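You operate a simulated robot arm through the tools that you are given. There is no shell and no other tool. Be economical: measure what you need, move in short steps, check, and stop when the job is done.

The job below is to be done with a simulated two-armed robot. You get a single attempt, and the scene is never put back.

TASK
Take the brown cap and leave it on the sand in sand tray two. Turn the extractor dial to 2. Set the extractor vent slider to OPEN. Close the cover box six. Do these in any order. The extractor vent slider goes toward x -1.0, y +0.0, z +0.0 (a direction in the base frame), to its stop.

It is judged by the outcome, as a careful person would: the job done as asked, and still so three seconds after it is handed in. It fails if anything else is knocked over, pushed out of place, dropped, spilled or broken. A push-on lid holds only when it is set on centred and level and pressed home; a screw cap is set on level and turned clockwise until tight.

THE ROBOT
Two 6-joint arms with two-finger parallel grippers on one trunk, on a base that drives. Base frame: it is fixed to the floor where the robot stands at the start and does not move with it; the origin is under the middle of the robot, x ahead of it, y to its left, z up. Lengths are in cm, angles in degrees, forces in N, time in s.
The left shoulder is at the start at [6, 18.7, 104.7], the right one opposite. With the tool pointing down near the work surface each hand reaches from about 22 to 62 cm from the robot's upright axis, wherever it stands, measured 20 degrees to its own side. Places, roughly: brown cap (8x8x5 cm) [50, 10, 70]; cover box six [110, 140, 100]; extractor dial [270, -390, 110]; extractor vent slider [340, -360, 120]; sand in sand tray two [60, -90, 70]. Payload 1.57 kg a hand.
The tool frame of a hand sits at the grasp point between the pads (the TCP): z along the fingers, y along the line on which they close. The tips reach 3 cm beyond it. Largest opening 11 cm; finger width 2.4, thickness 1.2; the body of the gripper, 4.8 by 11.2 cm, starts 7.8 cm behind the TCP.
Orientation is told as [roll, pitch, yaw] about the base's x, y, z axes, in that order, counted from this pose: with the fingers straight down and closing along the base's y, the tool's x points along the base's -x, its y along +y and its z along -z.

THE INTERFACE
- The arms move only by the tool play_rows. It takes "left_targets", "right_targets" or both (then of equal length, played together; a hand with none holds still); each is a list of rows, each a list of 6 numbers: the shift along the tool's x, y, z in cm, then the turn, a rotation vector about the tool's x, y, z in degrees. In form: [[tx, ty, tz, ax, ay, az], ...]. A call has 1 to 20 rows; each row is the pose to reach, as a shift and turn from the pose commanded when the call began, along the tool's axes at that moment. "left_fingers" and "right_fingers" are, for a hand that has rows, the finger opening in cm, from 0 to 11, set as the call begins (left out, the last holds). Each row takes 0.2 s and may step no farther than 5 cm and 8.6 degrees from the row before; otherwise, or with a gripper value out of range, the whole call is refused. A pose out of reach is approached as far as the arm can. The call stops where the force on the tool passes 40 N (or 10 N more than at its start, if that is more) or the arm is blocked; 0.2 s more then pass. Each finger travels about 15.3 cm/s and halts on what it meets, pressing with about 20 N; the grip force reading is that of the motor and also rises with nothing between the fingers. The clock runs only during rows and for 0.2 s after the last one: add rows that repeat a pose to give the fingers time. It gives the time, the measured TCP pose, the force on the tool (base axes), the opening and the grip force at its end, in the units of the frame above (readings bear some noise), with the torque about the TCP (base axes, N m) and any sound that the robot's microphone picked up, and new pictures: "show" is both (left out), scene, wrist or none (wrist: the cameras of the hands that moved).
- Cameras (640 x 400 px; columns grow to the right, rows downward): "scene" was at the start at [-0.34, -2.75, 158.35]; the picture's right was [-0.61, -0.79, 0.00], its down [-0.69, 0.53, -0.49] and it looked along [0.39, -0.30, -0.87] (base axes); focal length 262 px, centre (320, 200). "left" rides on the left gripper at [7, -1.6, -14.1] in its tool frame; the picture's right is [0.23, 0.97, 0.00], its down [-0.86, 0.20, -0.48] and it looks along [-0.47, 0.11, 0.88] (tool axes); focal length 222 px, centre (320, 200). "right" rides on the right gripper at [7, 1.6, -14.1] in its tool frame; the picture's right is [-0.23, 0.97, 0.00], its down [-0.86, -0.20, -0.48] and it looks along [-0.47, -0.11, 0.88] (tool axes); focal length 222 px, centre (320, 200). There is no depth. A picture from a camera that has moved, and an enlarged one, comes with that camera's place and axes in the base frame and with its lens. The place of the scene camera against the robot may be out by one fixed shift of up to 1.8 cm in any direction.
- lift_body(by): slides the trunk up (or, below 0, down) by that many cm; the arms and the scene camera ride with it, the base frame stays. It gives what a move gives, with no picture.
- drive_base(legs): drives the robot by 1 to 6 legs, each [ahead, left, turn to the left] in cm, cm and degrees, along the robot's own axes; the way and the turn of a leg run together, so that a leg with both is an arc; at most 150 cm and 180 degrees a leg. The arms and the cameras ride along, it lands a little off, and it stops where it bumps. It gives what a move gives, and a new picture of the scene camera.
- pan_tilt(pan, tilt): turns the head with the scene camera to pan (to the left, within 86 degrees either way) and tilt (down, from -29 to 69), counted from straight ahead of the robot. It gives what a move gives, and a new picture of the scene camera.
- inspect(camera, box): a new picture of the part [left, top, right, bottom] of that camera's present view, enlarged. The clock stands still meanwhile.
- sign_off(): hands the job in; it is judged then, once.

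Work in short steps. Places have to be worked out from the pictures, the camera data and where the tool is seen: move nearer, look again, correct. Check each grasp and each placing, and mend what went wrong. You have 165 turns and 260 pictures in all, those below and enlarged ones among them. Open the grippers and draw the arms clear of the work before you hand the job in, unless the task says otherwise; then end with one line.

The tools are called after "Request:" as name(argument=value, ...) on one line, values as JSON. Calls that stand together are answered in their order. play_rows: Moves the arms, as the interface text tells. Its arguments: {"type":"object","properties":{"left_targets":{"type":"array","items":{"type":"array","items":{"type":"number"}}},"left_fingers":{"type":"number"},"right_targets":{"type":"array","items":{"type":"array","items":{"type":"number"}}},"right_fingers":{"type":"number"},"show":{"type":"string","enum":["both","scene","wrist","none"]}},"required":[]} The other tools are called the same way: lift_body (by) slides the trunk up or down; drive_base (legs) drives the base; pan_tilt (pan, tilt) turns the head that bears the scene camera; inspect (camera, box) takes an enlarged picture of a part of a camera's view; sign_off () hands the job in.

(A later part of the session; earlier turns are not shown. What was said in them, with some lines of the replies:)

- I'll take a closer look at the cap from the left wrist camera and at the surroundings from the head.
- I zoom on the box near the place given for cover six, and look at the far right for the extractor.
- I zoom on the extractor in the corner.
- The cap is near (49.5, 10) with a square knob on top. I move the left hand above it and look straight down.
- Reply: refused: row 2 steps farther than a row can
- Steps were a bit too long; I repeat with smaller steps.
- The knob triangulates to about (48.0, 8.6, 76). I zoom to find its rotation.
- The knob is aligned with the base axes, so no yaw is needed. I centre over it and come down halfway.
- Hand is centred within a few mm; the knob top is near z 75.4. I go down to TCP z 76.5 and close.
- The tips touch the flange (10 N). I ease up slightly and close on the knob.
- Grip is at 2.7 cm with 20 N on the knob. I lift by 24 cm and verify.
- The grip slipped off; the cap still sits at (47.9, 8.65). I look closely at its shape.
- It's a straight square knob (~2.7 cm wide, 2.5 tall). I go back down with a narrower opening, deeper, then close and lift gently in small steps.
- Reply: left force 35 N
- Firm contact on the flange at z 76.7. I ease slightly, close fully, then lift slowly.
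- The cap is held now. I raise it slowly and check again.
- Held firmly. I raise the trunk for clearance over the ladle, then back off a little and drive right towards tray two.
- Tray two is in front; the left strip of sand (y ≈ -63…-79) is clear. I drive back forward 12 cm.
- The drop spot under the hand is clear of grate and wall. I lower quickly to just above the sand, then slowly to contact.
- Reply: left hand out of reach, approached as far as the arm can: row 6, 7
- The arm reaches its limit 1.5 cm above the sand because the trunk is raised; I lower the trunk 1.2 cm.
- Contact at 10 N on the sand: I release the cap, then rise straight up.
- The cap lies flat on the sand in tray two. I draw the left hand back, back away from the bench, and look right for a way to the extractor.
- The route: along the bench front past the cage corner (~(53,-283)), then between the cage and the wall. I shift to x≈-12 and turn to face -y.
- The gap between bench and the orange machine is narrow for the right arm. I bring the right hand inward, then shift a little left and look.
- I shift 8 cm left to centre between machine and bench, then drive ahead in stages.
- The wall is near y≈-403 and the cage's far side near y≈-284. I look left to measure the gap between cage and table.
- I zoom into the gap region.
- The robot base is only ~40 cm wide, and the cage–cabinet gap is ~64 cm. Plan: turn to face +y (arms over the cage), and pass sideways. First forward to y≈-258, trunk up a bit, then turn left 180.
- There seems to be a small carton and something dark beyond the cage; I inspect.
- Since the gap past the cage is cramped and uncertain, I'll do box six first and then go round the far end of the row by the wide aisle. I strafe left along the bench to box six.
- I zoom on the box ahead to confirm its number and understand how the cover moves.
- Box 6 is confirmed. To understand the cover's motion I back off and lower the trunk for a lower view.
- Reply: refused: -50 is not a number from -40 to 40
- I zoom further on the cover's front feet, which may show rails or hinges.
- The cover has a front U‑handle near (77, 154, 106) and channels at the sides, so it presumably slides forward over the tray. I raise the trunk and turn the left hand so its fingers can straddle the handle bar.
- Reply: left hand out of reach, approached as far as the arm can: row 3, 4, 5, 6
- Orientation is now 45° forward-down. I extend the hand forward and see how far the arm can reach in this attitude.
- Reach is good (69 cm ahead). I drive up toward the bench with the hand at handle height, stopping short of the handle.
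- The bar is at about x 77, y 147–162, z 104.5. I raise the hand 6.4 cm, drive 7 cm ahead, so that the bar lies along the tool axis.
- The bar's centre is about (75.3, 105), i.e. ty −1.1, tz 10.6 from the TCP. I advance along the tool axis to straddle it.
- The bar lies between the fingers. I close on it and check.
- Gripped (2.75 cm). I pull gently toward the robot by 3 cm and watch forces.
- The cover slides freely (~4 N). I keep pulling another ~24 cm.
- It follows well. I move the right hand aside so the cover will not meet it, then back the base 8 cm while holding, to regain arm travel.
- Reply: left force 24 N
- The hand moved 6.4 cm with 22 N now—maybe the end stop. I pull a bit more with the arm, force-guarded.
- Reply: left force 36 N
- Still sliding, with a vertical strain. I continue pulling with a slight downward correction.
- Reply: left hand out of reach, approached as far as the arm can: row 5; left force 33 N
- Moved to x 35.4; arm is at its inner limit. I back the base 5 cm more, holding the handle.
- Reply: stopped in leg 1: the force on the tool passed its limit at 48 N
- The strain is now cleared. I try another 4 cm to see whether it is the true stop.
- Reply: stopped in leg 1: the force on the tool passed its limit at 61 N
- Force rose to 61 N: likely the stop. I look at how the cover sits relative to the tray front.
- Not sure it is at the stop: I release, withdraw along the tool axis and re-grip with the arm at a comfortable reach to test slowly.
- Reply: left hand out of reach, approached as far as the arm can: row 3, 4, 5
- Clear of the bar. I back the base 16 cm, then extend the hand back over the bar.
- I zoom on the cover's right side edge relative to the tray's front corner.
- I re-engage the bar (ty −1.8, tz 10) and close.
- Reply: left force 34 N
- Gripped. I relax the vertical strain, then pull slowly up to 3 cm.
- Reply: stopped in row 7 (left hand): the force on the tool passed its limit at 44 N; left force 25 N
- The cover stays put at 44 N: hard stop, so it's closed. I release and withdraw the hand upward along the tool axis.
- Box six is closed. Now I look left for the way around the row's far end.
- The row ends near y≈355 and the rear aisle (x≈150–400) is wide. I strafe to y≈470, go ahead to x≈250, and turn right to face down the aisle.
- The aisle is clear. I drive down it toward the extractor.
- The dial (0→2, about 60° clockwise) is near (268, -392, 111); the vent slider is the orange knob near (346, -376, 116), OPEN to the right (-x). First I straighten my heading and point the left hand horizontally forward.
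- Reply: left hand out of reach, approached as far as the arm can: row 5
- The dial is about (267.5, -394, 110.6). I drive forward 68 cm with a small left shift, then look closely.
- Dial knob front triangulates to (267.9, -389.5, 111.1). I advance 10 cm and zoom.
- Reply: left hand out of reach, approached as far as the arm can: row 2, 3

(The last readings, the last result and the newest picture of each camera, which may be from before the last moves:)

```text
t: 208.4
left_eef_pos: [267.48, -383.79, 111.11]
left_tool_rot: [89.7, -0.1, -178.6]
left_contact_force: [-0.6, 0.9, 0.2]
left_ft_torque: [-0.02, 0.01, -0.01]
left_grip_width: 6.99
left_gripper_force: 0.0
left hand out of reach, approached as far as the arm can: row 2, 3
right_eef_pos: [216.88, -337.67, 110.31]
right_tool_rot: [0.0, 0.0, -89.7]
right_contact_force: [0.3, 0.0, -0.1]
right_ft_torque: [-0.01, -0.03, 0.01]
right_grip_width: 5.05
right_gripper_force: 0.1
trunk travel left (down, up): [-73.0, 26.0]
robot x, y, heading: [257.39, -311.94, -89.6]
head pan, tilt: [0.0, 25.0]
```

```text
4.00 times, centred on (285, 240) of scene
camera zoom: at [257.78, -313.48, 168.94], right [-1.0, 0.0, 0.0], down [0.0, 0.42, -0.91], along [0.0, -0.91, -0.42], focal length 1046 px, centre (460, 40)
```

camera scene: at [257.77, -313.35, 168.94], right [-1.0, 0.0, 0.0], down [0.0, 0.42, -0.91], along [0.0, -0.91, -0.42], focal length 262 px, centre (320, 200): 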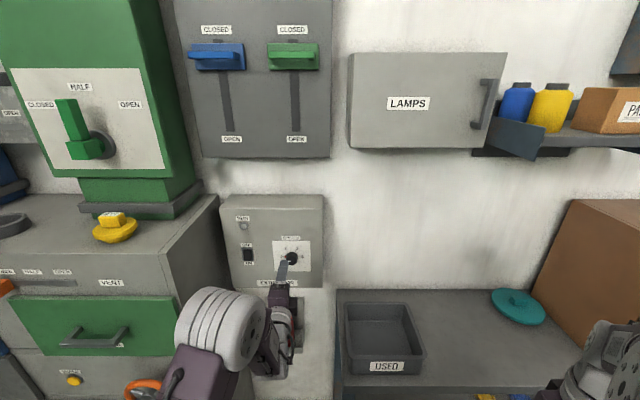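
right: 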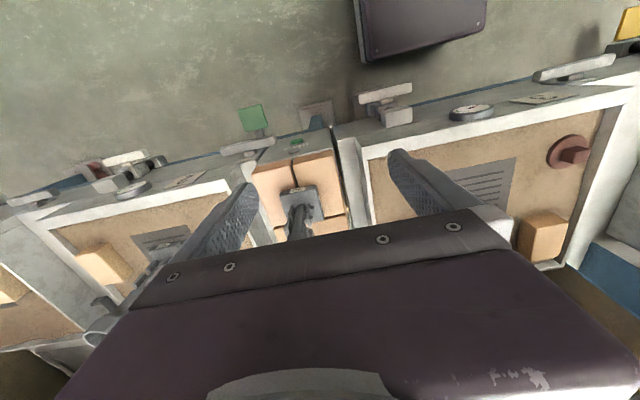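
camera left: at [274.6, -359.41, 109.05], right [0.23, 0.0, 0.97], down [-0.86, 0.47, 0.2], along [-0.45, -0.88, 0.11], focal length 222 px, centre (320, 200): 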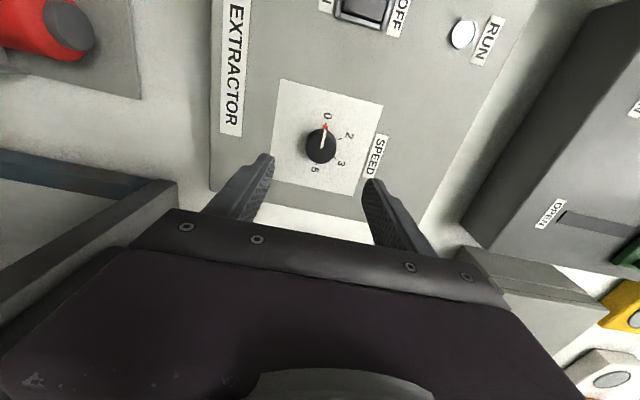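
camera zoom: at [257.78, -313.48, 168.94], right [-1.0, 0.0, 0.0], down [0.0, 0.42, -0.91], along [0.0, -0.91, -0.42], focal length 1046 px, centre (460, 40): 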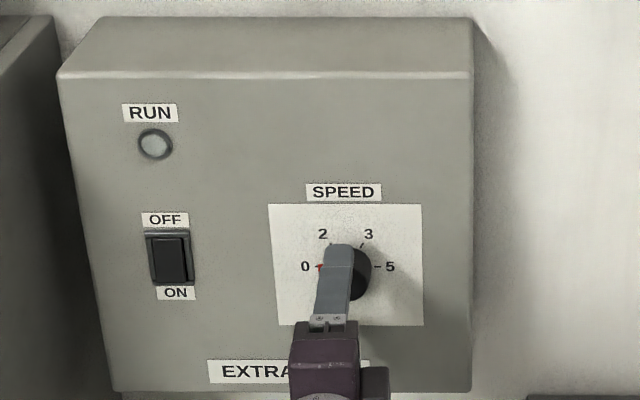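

Well aligned. The arm is at its reach limit, so I retract the hand 4 cm and drive the base 7 cm forward (net +3).

Request:
play_rows(left_targets=[[0, 0, -2, 0, 0, 0], [0, 0, -4, 0, 0, 0]], show="none")

Request:
drive_base(legs=[[6, 0, 0]])

Request:
inspect(camera="left", box=[200, 60, 440, 210])

```text
t: 209.0
left_eef_pos: [267.42, -379.6, 111.09]
left_tool_rot: [89.8, -0.1, -178.8]
left_contact_force: [0.5, -0.7, -0.4]
left_ft_torque: [0.03, -0.02, -0.01]
left_grip_width: 7.0
left_gripper_force: 0.0
right_eef_pos: [216.87, -337.54, 110.28]
right_tool_rot: [0.0, 0.0, -89.6]
right_contact_force: [0.6, -0.4, 0.1]
right_ft_torque: [0.01, 0.02, -0.02]
right_grip_width: 5.02
right_gripper_force: 0.2
trunk travel left (down, up): [-73.0, 26.0]
robot x, y, heading: [257.39, -311.4, -89.8]
head pan, tilt: [0.0, 25.0]
```

```text
t: 209.9
left_eef_pos: [267.29, -385.47, 111.03]
left_tool_rot: [89.9, -0.2, -178.9]
left_contact_force: [0.8, -0.4, 0.0]
left_ft_torque: [0.02, 0.04, 0.0]
left_grip_width: 7.01
left_gripper_force: 0.1
right_eef_pos: [216.82, -343.37, 110.48]
right_tool_rot: [0.1, 0.0, -89.7]
right_contact_force: [0.1, 0.2, 0.4]
right_ft_torque: [0.02, 0.02, -0.02]
right_grip_width: 5.01
right_gripper_force: 0.1
trunk travel left (down, up): [-73.0, 26.0]
robot x, y, heading: [257.45, -317.13, -89.7]
head pan, tilt: [0.0, 25.0]
camera scene: at [257.78, -319.13, 168.94], right [-1.0, 0.0, 0.0], down [0.0, 0.42, -0.91], along [0.0, -0.91, -0.42], focal length 262 px, centre (320, 200)
```

scene: 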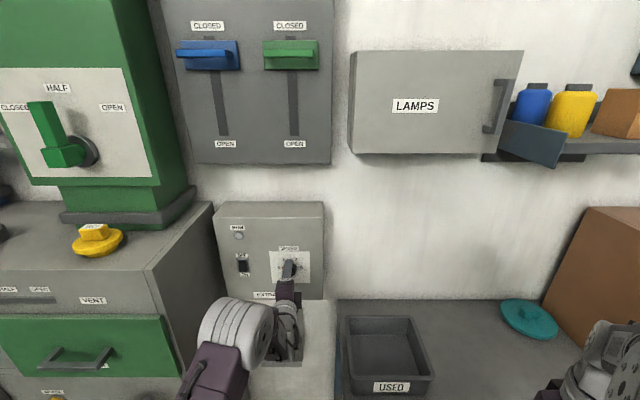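

```text
2.67 times, centred on (320, 135) of left
camera zoom: at [274.06, -371.03, 109.4], right [0.23, 0.0, 0.97], down [-0.86, 0.46, 0.2], along [-0.45, -0.89, 0.11], focal length 592 px, centre (320, 373)
```

zoom: 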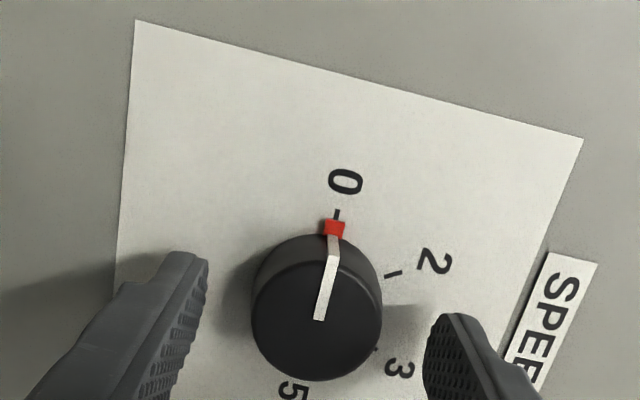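

Knob front is ~y −389. I advance slowly so the tips straddle the knob, watching force.

Request:
play_rows(left_targets=[[-0.2, 0.1, 0.6, 0, 0, 0], [-0.2, 0.1, 1.2, 0, 0, 0], [-0.2, 0.1, 1.8, 0, 0, 0], [-0.2, 0.1, 2.3, 0, 0, 0]], left_fingers=6.5, show="none")

Request:
inspect(camera="left", box=[200, 80, 440, 230])

```text
t: 211.0
left_eef_pos: [267.09, -386.78, 111.19]
left_tool_rot: [89.8, -0.1, -179.0]
left_contact_force: [-0.4, 34.5, -0.5]
left_ft_torque: [-1.33, 0.28, -0.35]
left_grip_width: 6.55
left_gripper_force: 0.5
right_eef_pos: [217.0, -342.75, 110.45]
right_tool_rot: [-0.1, -0.4, -89.6]
right_contact_force: [0.4, -0.2, -0.1]
right_ft_torque: [0.03, -0.01, -0.05]
right_grip_width: 5.02
right_gripper_force: 0.1
trunk travel left (down, up): [-73.0, 26.0]
robot x, y, heading: [257.12, -317.38, -89.9]
head pan, tilt: [0.0, 25.0]
stopped in row 4 (left hand): the force on the tool passed its limit at 46 N (the readings are from after the stop); the commanded pose is now the measured one
```

```text
2.67 times, centred on (320, 155) of left
camera zoom: at [273.91, -372.43, 109.56], right [0.23, 0.0, 0.97], down [-0.86, 0.46, 0.2], along [-0.45, -0.89, 0.11], focal length 592 px, centre (320, 320)
```

zoom: 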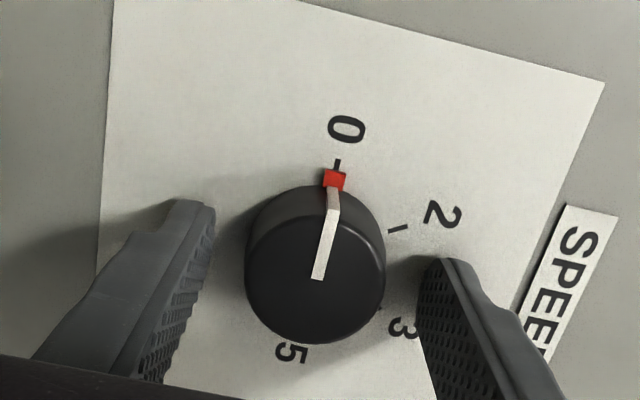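

Tips touch the panel (y≈-389.8). I back off 0.5 cm and close on the knob.

Request:
play_rows(left_targets=[[0, 0, -0.5, 0, 0, 0], [0, 0, -0.5, 0, 0, 0], [0, 0, -0.5, 0, 0, 0], [0, 0, -0.5, 0, 0, 0]], left_fingers=2, show="wrist")

```text
t: 212.0
left_eef_pos: [267.1, -386.75, 111.16]
left_tool_rot: [89.6, -0.1, -178.8]
left_contact_force: [0.0, 17.2, 1.9]
left_ft_torque: [-0.18, 0.0, -0.09]
left_grip_width: 4.13
left_gripper_force: 45.2
right_eef_pos: [216.95, -342.94, 110.45]
right_tool_rot: [0.0, -0.2, -89.7]
right_contact_force: [0.2, 0.0, 0.0]
right_ft_torque: [0.01, 0.0, 0.04]
right_grip_width: 5.01
right_gripper_force: 0.1
trunk travel left (down, up): [-73.0, 26.0]
robot x, y, heading: [257.41, -317.26, -90.0]
head pan, tilt: [0.0, 25.0]
camera left: at [273.89, -372.41, 109.4], right [0.23, 0.0, 0.97], down [-0.86, 0.46, 0.2], along [-0.45, -0.89, 0.1], focal length 222 px, centre (320, 200)
```

left: 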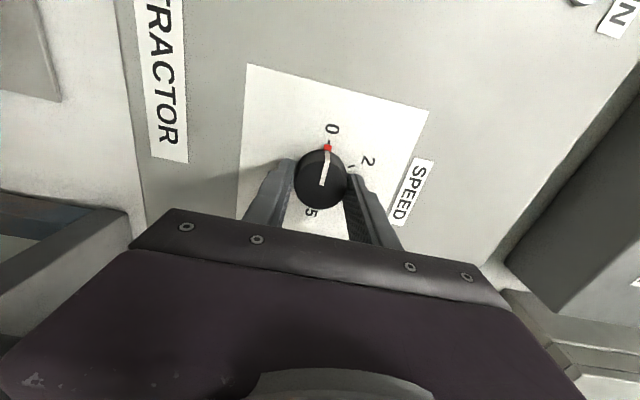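

Knob gripped (4.13 cm). I turn 24° clockwise about the tool axis and check the pointer.

Request:
play_rows(left_targets=[[0, 0, -0.2, 0, 0, 6], [0, 0, -0.3, 0, 0, 12], [0, 0, -0.3, 0, 0, 18], [0, 0, -0.3, 0, 0, 24]], show="none")

Request:
inspect(camera="left", box=[200, 80, 440, 230])

```text
t: 213.0
left_eef_pos: [267.22, -386.75, 110.97]
left_tool_rot: [89.6, 24.1, -179.1]
left_contact_force: [2.4, 2.7, 3.8]
left_ft_torque: [-0.5, 0.02, 0.45]
left_grip_width: 4.17
left_gripper_force: 44.9
right_eef_pos: [217.06, -343.47, 110.43]
right_tool_rot: [-0.1, 0.1, -89.7]
right_contact_force: [1.1, -0.3, 0.3]
right_ft_torque: [0.01, 0.01, 0.01]
right_grip_width: 4.97
right_gripper_force: 0.0
trunk travel left (down, up): [-73.0, 26.0]
robot x, y, heading: [257.32, -317.24, -89.7]
head pan, tilt: [0.0, 25.0]
```

```text
2.67 times, centred on (320, 155) of left
camera zoom: at [273.99, -372.4, 112.34], right [-0.19, -0.01, 0.98], down [-0.87, 0.46, -0.16], along [-0.45, -0.89, -0.1], focal length 592 px, centre (320, 320)
```

zoom: 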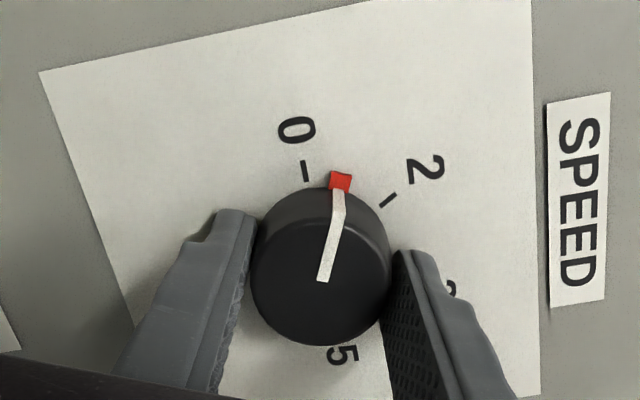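

The knob follows, pointer moving from 0 towards 2. I turn 34° more and check.

Request:
play_rows(left_targets=[[0, 0, 0, 0, 0, 7], [0, 0, 0, 0, 0, 14], [0, 0, 0, 0, 0, 21], [0, 0, 0, 0, 0, 28], [0, 0, 0, 0, 0, 34]], show="none")

Request:
inspect(camera="left", box=[200, 80, 440, 230])

```text
t: 214.2
left_eef_pos: [267.27, -386.8, 110.89]
left_tool_rot: [89.2, 57.9, -179.5]
left_contact_force: [4.9, -0.1, 6.6]
left_ft_torque: [-0.95, 0.03, 0.71]
left_grip_width: 4.13
left_gripper_force: 45.1
right_eef_pos: [217.03, -343.33, 110.42]
right_tool_rot: [0.0, 0.0, -89.7]
right_contact_force: [-0.7, -0.6, -0.3]
right_ft_torque: [0.05, 0.0, 0.0]
right_grip_width: 5.01
right_gripper_force: 0.0
trunk travel left (down, up): [-73.0, 26.0]
robot x, y, heading: [257.27, -317.03, -89.8]
head pan, tilt: [0.0, 25.0]
```

```text
2.67 times, centred on (320, 155) of left
camera zoom: at [272.1, -372.45, 115.97], right [-0.7, -0.02, 0.71], down [-0.63, 0.47, -0.62], along [-0.32, -0.88, -0.34], focal length 592 px, centre (320, 320)
```

zoom: 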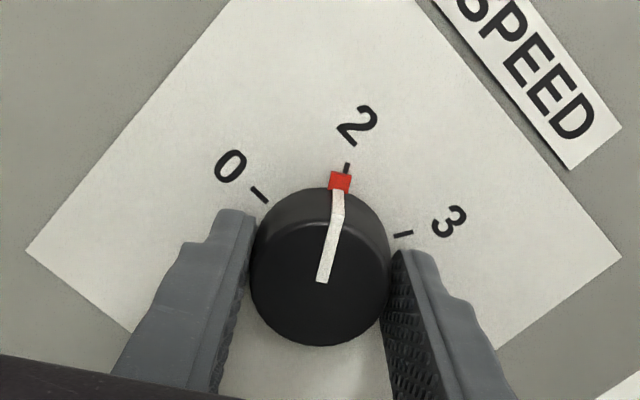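

Pointer is about 2–3° short of the 2 tick. I add 2.5° and then release.

Request:
play_rows(left_targets=[[0, 0, 0, 0, 0, 2.5], [0, 0, 0, 0, 0, 2.5]], show="none")

Request:
play_rows(left_targets=[[0, 0, 0, 0, 0, 0], [0, 0, 0, 0, 0, 0], [0, 0, -1, 0, 0, 0], [0, 0, -3, 0, 0, 0], [0, 0, -6, 0, 0, 0]], left_fingers=6.5, show="none")

Request:
inspect(camera="left", box=[200, 60, 440, 210])

```text
t: 214.8
left_eef_pos: [267.21, -386.77, 110.98]
left_tool_rot: [89.2, 60.2, -179.7]
left_contact_force: [6.1, -0.9, 8.7]
left_ft_torque: [-0.45, 0.03, 0.46]
left_grip_width: 4.15
left_gripper_force: 45.2
right_eef_pos: [217.01, -343.45, 110.55]
right_tool_rot: [0.1, 0.0, -89.7]
right_contact_force: [-0.8, -0.2, 0.2]
right_ft_torque: [-0.02, 0.03, 0.0]
right_grip_width: 4.99
right_gripper_force: 0.0
trunk travel left (down, up): [-73.0, 26.0]
robot x, y, heading: [257.39, -317.32, -89.7]
head pan, tilt: [0.0, 25.0]
```

```text
t: 216.0
left_eef_pos: [267.02, -380.66, 110.85]
left_tool_rot: [89.0, 60.4, -179.8]
left_contact_force: [0.5, -0.4, 0.1]
left_ft_torque: [-0.02, -0.01, 0.04]
left_grip_width: 6.49
left_gripper_force: 0.1
right_eef_pos: [216.92, -343.34, 110.43]
right_tool_rot: [0.0, 0.1, -89.7]
right_contact_force: [-0.7, 1.0, 0.0]
right_ft_torque: [-0.01, -0.03, -0.01]
right_grip_width: 5.01
right_gripper_force: 0.1
trunk travel left (down, up): [-73.0, 26.0]
robot x, y, heading: [257.11, -317.53, -89.7]
head pan, tilt: [0.0, 25.0]
```

```text
2.67 times, centred on (320, 135) of left
camera zoom: at [271.67, -366.47, 116.25], right [-0.73, -0.02, 0.68], down [-0.61, 0.47, -0.64], along [-0.31, -0.88, -0.36], focal length 592 px, centre (320, 373)
```

zoom: 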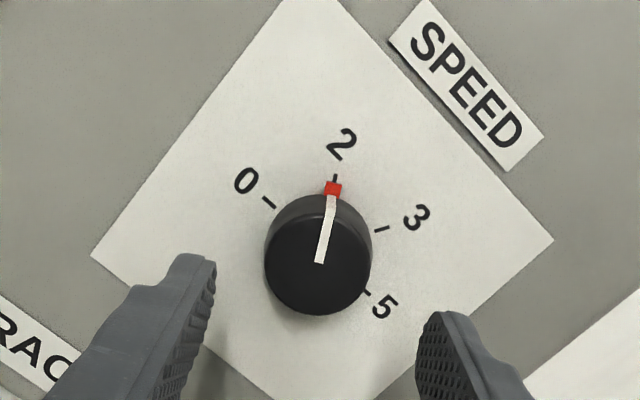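

The dial points exactly at 2. Now I retract, roll the hand to make the finger line horizontal, and move the base toward the vent slider.

Request:
play_rows(left_targets=[[0, 0, -4, 0, 0, 0], [0, 0, -8, 0, 0, 7.5], [0, 0, -10, 0, 0, 15], [0, 0, -10, 0, 0, 22.5], [0, 0, -10, 0, 0, 30]], show="none")

Request:
drive_base(legs=[[-18, 0, 0], [0, 76, 0]])

Request:
inspect(camera="left", box=[0, 0, 640, 400])

```text
t: 217.2
left_eef_pos: [266.87, -370.72, 110.96]
left_tool_rot: [-42.8, 89.2, 48.1]
left_contact_force: [-1.2, -0.2, -0.7]
left_ft_torque: [-0.01, -0.01, -0.01]
left_grip_width: 6.51
left_gripper_force: 0.1
right_eef_pos: [216.91, -343.41, 110.36]
right_tool_rot: [0.0, 0.0, -89.8]
right_contact_force: [0.1, 0.2, -0.8]
right_ft_torque: [0.0, 0.03, -0.01]
right_grip_width: 5.03
right_gripper_force: 0.0
trunk travel left (down, up): [-73.0, 26.0]
robot x, y, heading: [257.58, -317.5, -89.6]
head pan, tilt: [0.0, 25.0]
```

```text
t: 222.4
left_eef_pos: [342.42, -352.66, 110.89]
left_tool_rot: [-35.0, 89.3, 56.0]
left_contact_force: [-0.4, 0.3, 0.0]
left_ft_torque: [-0.01, -0.03, 0.0]
left_grip_width: 6.49
left_gripper_force: 0.1
right_eef_pos: [292.61, -325.17, 110.33]
right_tool_rot: [0.0, -0.1, -89.8]
right_contact_force: [0.0, 0.1, 0.3]
right_ft_torque: [0.01, -0.04, -0.01]
right_grip_width: 5.02
right_gripper_force: 0.0
trunk travel left (down, up): [-73.0, 26.0]
robot x, y, heading: [333.05, -299.15, -89.6]
head pan, tilt: [0.0, 25.0]
camera scene: at [333.36, -300.94, 168.94], right [-1.0, 0.0, 0.0], down [0.0, 0.42, -0.91], along [0.0, -0.91, -0.42], focal length 262 px, centre (320, 200)
```

scene: 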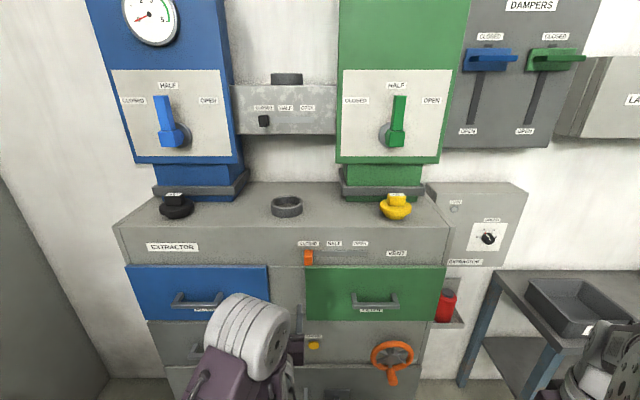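

```text
1.00 times, centred on (320, 200) of left (not enlarged: the box is as wide or as high as the picture)
camera zoom: at [343.78, -338.33, 117.95], right [-0.98, -0.02, 0.22], down [-0.2, 0.48, -0.85], along [-0.09, -0.88, -0.48], focal length 222 px, centre (320, 200)
```

zoom: 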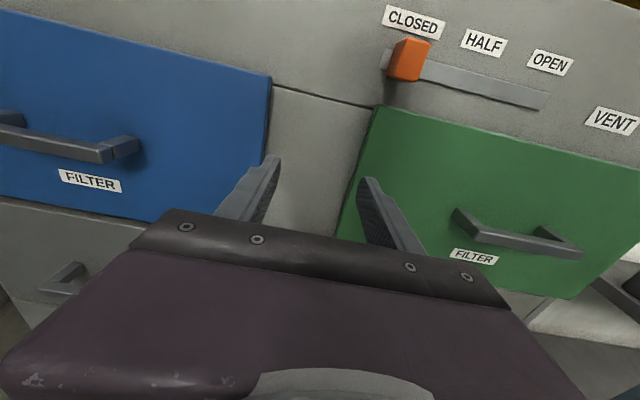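

The orange knob is at ≈(336.5, -364.4, 121), the OPEN end near x≈318. I strafe right 5 cm, raise the hand in line with the knob and look.

Request:
drive_base(legs=[[0, -5.5, 0]])

Request:
play_rows(left_targets=[[4, 0, 0, 0, 0, 0], [8, 0, 0, 0, 0, 0], [10.2, 0, 1, 0, 0, 0]], left_fingers=7, show="both")

```text
t: 223.4
left_eef_pos: [337.43, -352.6, 110.78]
left_tool_rot: [-18.6, 89.4, 72.6]
left_contact_force: [0.7, 0.0, -0.2]
left_ft_torque: [0.01, -0.02, 0.01]
left_grip_width: 6.5
left_gripper_force: 0.0
right_eef_pos: [287.48, -325.02, 110.39]
right_tool_rot: [-0.2, 0.0, -89.7]
right_contact_force: [-0.5, -0.1, 0.7]
right_ft_torque: [-0.01, 0.06, 0.0]
right_grip_width: 5.01
right_gripper_force: 0.0
trunk travel left (down, up): [-73.0, 26.0]
robot x, y, heading: [327.73, -298.93, -89.6]
head pan, tilt: [0.0, 25.0]
camera scene: at [328.5, -300.96, 168.94], right [-1.0, -0.01, 0.0], down [-0.01, 0.42, -0.91], along [0.0, -0.91, -0.42], focal length 262 px, centre (320, 200)
```

scene: 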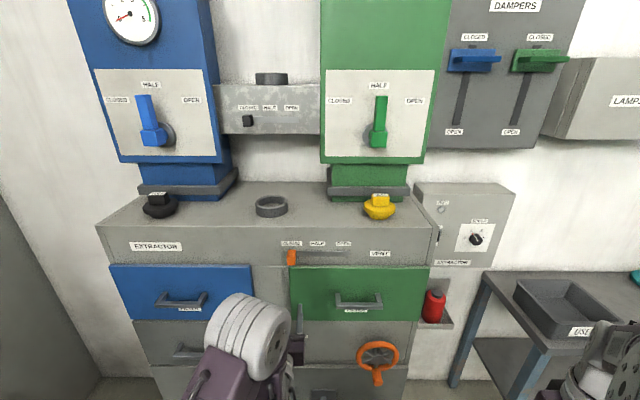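

```text
t: 224.2
left_eef_pos: [336.89, -353.72, 121.03]
left_tool_rot: [-37.8, 89.2, 53.3]
left_contact_force: [0.4, 0.4, -0.6]
left_ft_torque: [-0.02, -0.02, 0.01]
left_grip_width: 7.01
left_gripper_force: 0.0
right_eef_pos: [287.07, -325.13, 110.29]
right_tool_rot: [0.0, 0.0, -89.8]
right_contact_force: [0.8, 0.4, -0.1]
right_ft_torque: [0.03, -0.02, 0.02]
right_grip_width: 5.04
right_gripper_force: 0.1
trunk travel left (down, up): [-73.0, 26.0]
robot x, y, heading: [327.63, -299.04, -89.5]
head pan, tilt: [0.0, 25.0]
camera scene: at [327.79, -301.01, 168.93], right [-1.0, 0.0, 0.0], down [0.0, 0.42, -0.91], along [0.0, -0.91, -0.42], focal length 262 px, centre (320, 200)
camera left: at [338.19, -339.48, 128.2], right [-0.98, -0.02, 0.22], down [-0.2, 0.48, -0.85], along [-0.09, -0.87, -0.48], focal length 222 px, centre (320, 200)
```

scene: 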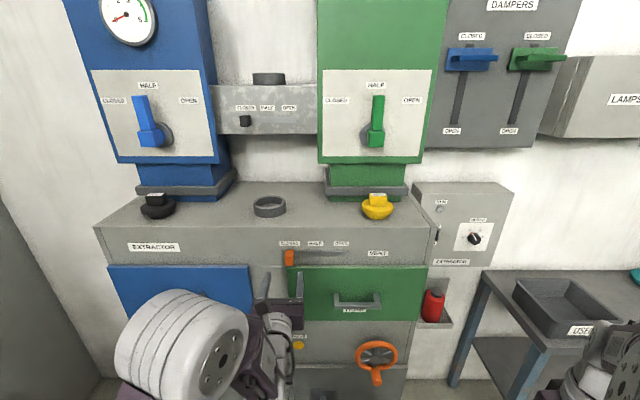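
left: 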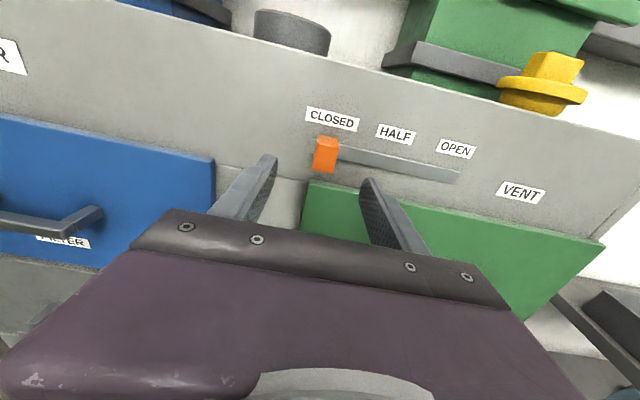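

Aligned within 0.5 cm. I advance 8 cm so that the fingers straddle the knob.

Request:
play_rows(left_targets=[[0, 0.3, 3, 0, 0, 0], [0, 0.3, 6, 0, 0, 0], [0, 0.3, 7.2, 0, 0, 0], [0, 0.3, 8, 0, 0, 0]], left_fingers=7, show="wrist")

Request:
inspect(camera="scene", box=[230, 220, 370, 320])

```text
t: 225.2
left_eef_pos: [336.9, -361.67, 120.95]
left_tool_rot: [-33.0, 89.3, 58.1]
left_contact_force: [0.5, 0.4, -1.3]
left_ft_torque: [0.0, 0.01, -0.01]
left_grip_width: 7.01
left_gripper_force: 0.0
right_eef_pos: [287.16, -325.17, 110.36]
right_tool_rot: [0.0, 0.1, -89.6]
right_contact_force: [-0.3, 0.5, 0.4]
right_ft_torque: [0.02, -0.01, 0.02]
right_grip_width: 5.02
right_gripper_force: 0.0
trunk travel left (down, up): [-73.0, 26.0]
robot x, y, heading: [327.61, -298.77, -89.8]
head pan, tilt: [0.0, 25.0]
camera left: at [338.21, -347.51, 128.05], right [-0.98, -0.02, 0.22], down [-0.2, 0.48, -0.85], along [-0.09, -0.88, -0.48], focal length 222 px, centre (320, 200)
```

left: 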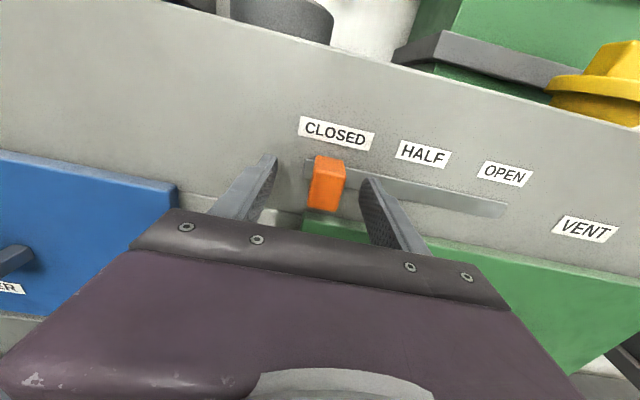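

```text
4.00 times, centred on (300, 270) of scene
camera zoom: at [327.96, -301.01, 168.94], right [-1.0, 0.0, 0.0], down [0.0, 0.42, -0.91], along [0.0, -0.91, -0.42], focal length 1046 px, centre (400, -80)
```

zoom: 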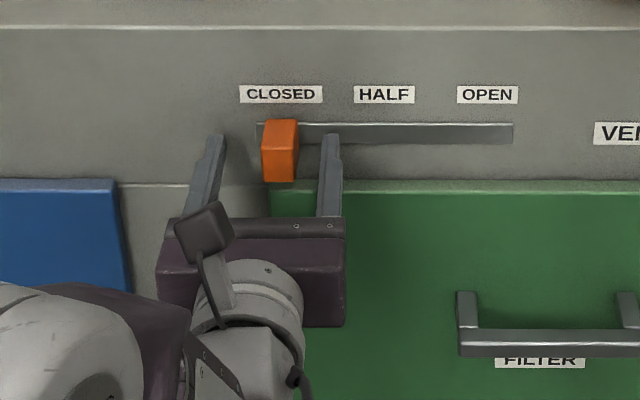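

The fingers straddle the knob. I narrow to 4 cm (loose) and sweep toward -x (tool +y), the trailing finger pushing the knob.

Request:
play_rows(left_targets=[[0, 0, 0.8, 0, 0, 0], [0, 0, 0.8, 0, 0, 0], [0, 2, 0.8, 0, 0, 0], [0, 4, 0.8, 0, 0, 0], [0, 6, 0.8, 0, 0, 0], [0, 8, 0.8, 0, 0, 0], [0, 10, 0.8, 0, 0, 0]], left_fingers=4, show="wrist")

```text
t: 226.8
left_eef_pos: [326.94, -362.55, 121.02]
left_tool_rot: [-35.8, 89.2, 55.4]
left_contact_force: [2.4, -0.2, 1.4]
left_ft_torque: [0.02, 0.01, 0.0]
left_grip_width: 4.22
left_gripper_force: 1.1
right_eef_pos: [287.26, -325.2, 110.39]
right_tool_rot: [0.0, -0.1, -89.6]
right_contact_force: [0.0, 0.0, -0.2]
right_ft_torque: [0.01, -0.04, -0.01]
right_grip_width: 4.99
right_gripper_force: 0.1
trunk travel left (down, up): [-73.0, 26.0]
robot x, y, heading: [327.7, -298.9, -89.7]
head pan, tilt: [0.0, 25.0]
camera left: at [328.24, -348.38, 128.03], right [-0.98, -0.02, 0.22], down [-0.2, 0.48, -0.85], along [-0.09, -0.88, -0.48], focal length 222 px, centre (320, 200)
```

left: 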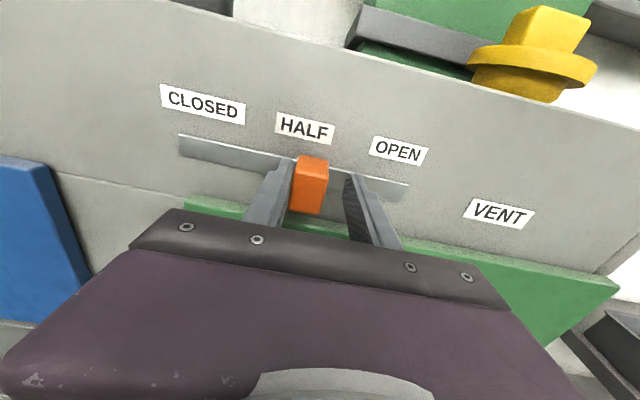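

The knob is at HALF and moving smoothly. I continue toward OPEN until the stop.

Request:
play_rows(left_targets=[[0, 2, 0, 0, 0, 0], [0, 4, 0, 0, 0, 0], [0, 6, 0, 0, 0, 0], [0, 7.5, 0, 0, 0, 0], [0, 9, 0, 0, 0, 0], [0, 10.5, 0, 0, 0, 0], [0, 12, 0, 0, 0, 0]], show="wrist")

```text
t: 228.1
left_eef_pos: [319.42, -362.79, 120.93]
left_tool_rot: [-5.0, 89.3, 87.8]
left_contact_force: [29.1, 7.7, -1.0]
left_ft_torque: [-0.17, 0.28, -1.25]
left_grip_width: 6.32
left_gripper_force: 13.3
right_eef_pos: [287.7, -325.01, 110.65]
right_tool_rot: [-0.2, -0.1, -89.5]
right_contact_force: [-0.1, 0.3, -0.8]
right_ft_torque: [-0.04, -0.04, 0.02]
right_grip_width: 5.01
right_gripper_force: 0.1
trunk travel left (down, up): [-73.0, 26.0]
robot x, y, heading: [327.96, -299.18, -89.7]
head pan, tilt: [0.0, 25.0]
stopped in row 6 (left hand): the force on the tool passed its limit at 44 N (the readings are from after the stop); the commanded pose is now the measured one
camera left: at [320.36, -348.45, 127.94], right [-0.97, -0.05, 0.23], down [-0.22, 0.48, -0.85], along [-0.06, -0.88, -0.47], focal length 222 px, centre (320, 200)
```

left: 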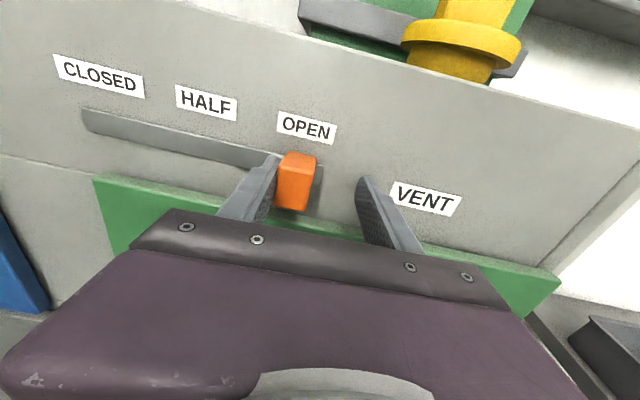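

The knob hit its stop at OPEN (44 N). I ease off sideways, withdraw and verify.

Request:
play_rows(left_targets=[[0, -0.6, 0, 0, 0, 0], [0, -0.8, -1, 0, 0, 0], [0, -0.8, -4, 0, 0, 0], [0, -0.8, -8, 0, 0, 0], [0, -0.8, -12, 0, 0, 0]], left_fingers=8, show="wrist")

Request:
inspect(camera="scene", box=[230, 190, 530, 340])

```text
t: 229.3
left_eef_pos: [318.79, -350.79, 120.83]
left_tool_rot: [-28.5, 89.4, 63.7]
left_contact_force: [0.0, 0.1, 0.0]
left_ft_torque: [-0.02, -0.03, -0.02]
left_grip_width: 8.02
left_gripper_force: 0.0
right_eef_pos: [287.26, -325.19, 110.37]
right_tool_rot: [-0.1, 0.1, -89.5]
right_contact_force: [-0.3, -0.6, -0.1]
right_ft_torque: [-0.04, 0.0, 0.03]
right_grip_width: 5.04
right_gripper_force: 0.1
trunk travel left (down, up): [-73.0, 26.0]
robot x, y, heading: [328.02, -299.29, -89.5]
head pan, tilt: [0.0, 25.0]
camera left: at [319.93, -336.55, 127.89], right [-0.97, -0.04, 0.22], down [-0.21, 0.48, -0.85], along [-0.07, -0.88, -0.48], focal length 222 px, centre (320, 200)
```

left: 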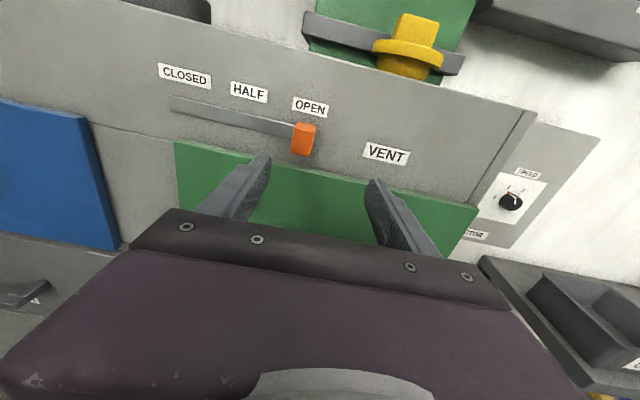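

```text
2.13 times, centred on (380, 265) of scene
camera zoom: at [328.09, -300.81, 168.94], right [-1.0, -0.01, 0.0], down [0.0, 0.42, -0.91], along [0.01, -0.91, -0.42], focal length 558 px, centre (192, 61)
```

zoom: 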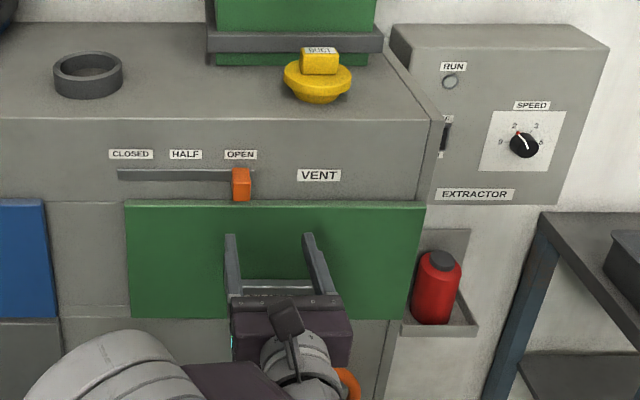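

Slider at OPEN, dial at 2. I back away with grippers open.

Request:
drive_base(legs=[[-50, 0, 0]])

Request:
play_rows(left_targets=[[0, 0, 0, 0, 0, 0], [0, 0, 0, 0, 0, 0]], right_targets=[[0, 0, 0, 0, 0, 0], [0, 0, 0, 0, 0, 0]], left_fingers=11, right_fingers=11, show="none")

Request:
pan_tilt(pan=-85, tilt=15)

```text
t: 232.2
left_eef_pos: [318.31, -300.64, 120.72]
left_tool_rot: [-28.6, 89.2, 63.3]
left_contact_force: [-0.7, -0.1, -0.5]
left_ft_torque: [0.01, 0.01, 0.01]
left_grip_width: 7.99
left_gripper_force: 0.0
right_eef_pos: [286.91, -275.02, 110.37]
right_tool_rot: [-0.1, 0.2, -89.7]
right_contact_force: [-0.8, -0.3, -0.7]
right_ft_torque: [-0.01, 0.0, -0.01]
right_grip_width: 5.03
right_gripper_force: 0.1
trunk travel left (down, up): [-73.0, 26.0]
robot x, y, heading: [327.02, -248.88, -89.9]
head pan, tilt: [0.0, 25.0]
camera scene: at [327.77, -250.81, 168.93], right [-1.0, 0.0, 0.0], down [0.0, 0.42, -0.91], along [0.0, -0.91, -0.42], focal length 262 px, centre (320, 200)
```

scene: 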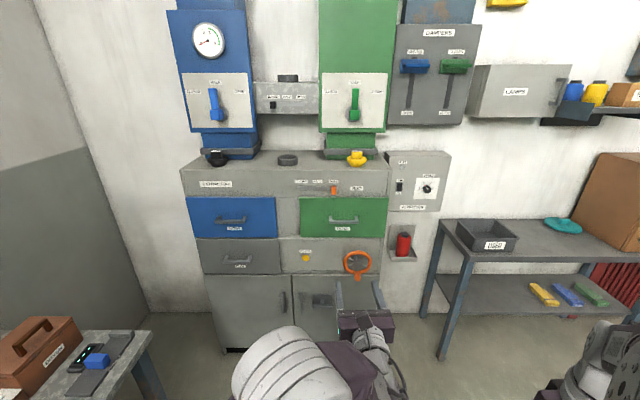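

```text
t: 232.8
left_eef_pos: [318.3, -300.61, 120.66]
left_tool_rot: [-29.4, 89.2, 62.6]
left_contact_force: [-0.6, -0.1, 0.9]
left_ft_torque: [0.01, -0.02, -0.02]
left_grip_width: 11.0
left_gripper_force: 0.1
right_eef_pos: [287.05, -275.0, 110.29]
right_tool_rot: [-0.1, 0.1, -89.6]
right_contact_force: [-0.4, -0.3, -0.6]
right_ft_torque: [0.01, 0.01, 0.0]
right_grip_width: 11.0
right_gripper_force: 0.0
trunk travel left (down, up): [-73.0, 26.0]
robot x, y, heading: [327.33, -248.2, -89.6]
head pan, tilt: [0.0, 25.0]
```

```text
t: 234.4
left_eef_pos: [318.38, -300.68, 120.84]
left_tool_rot: [-29.4, 89.2, 62.5]
left_contact_force: [0.4, 0.4, -0.1]
left_ft_torque: [0.04, 0.02, -0.02]
left_grip_width: 11.01
left_gripper_force: 0.2
right_eef_pos: [286.86, -274.96, 110.39]
right_tool_rot: [0.0, 0.1, -89.7]
right_contact_force: [-0.1, 0.0, -1.0]
right_ft_torque: [0.02, -0.01, 0.01]
right_grip_width: 11.03
right_gripper_force: 0.0
trunk travel left (down, up): [-73.0, 26.0]
robot x, y, heading: [327.66, -248.57, -89.9]
head pan, tilt: [-85.0, 15.0]
camera scene: at [318.43, -242.37, 170.56], right [-0.09, 1.0, 0.0], down [0.26, 0.02, -0.97], along [-0.96, -0.09, -0.26], focal length 262 px, centre (320, 200)
```

scene: 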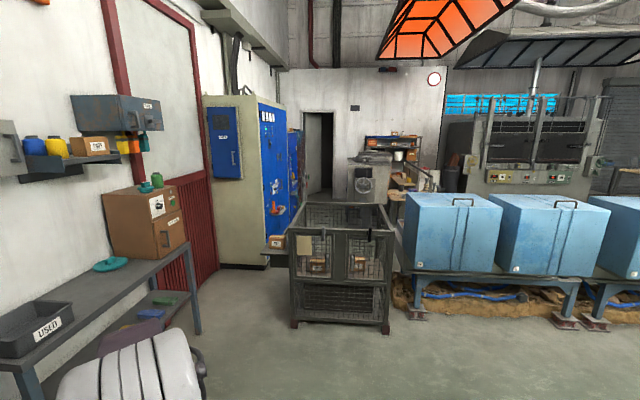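

All four parts are done and everything around them looks undisturbed, so I hand the job in.

Request:
sign_off()

```text
The job is handed in.
```

The brown cap is on the sand in tray two, the extractor dial is at 2, the vent slider is at OPEN against its stop, and cover box six is pulled forward to its stop.
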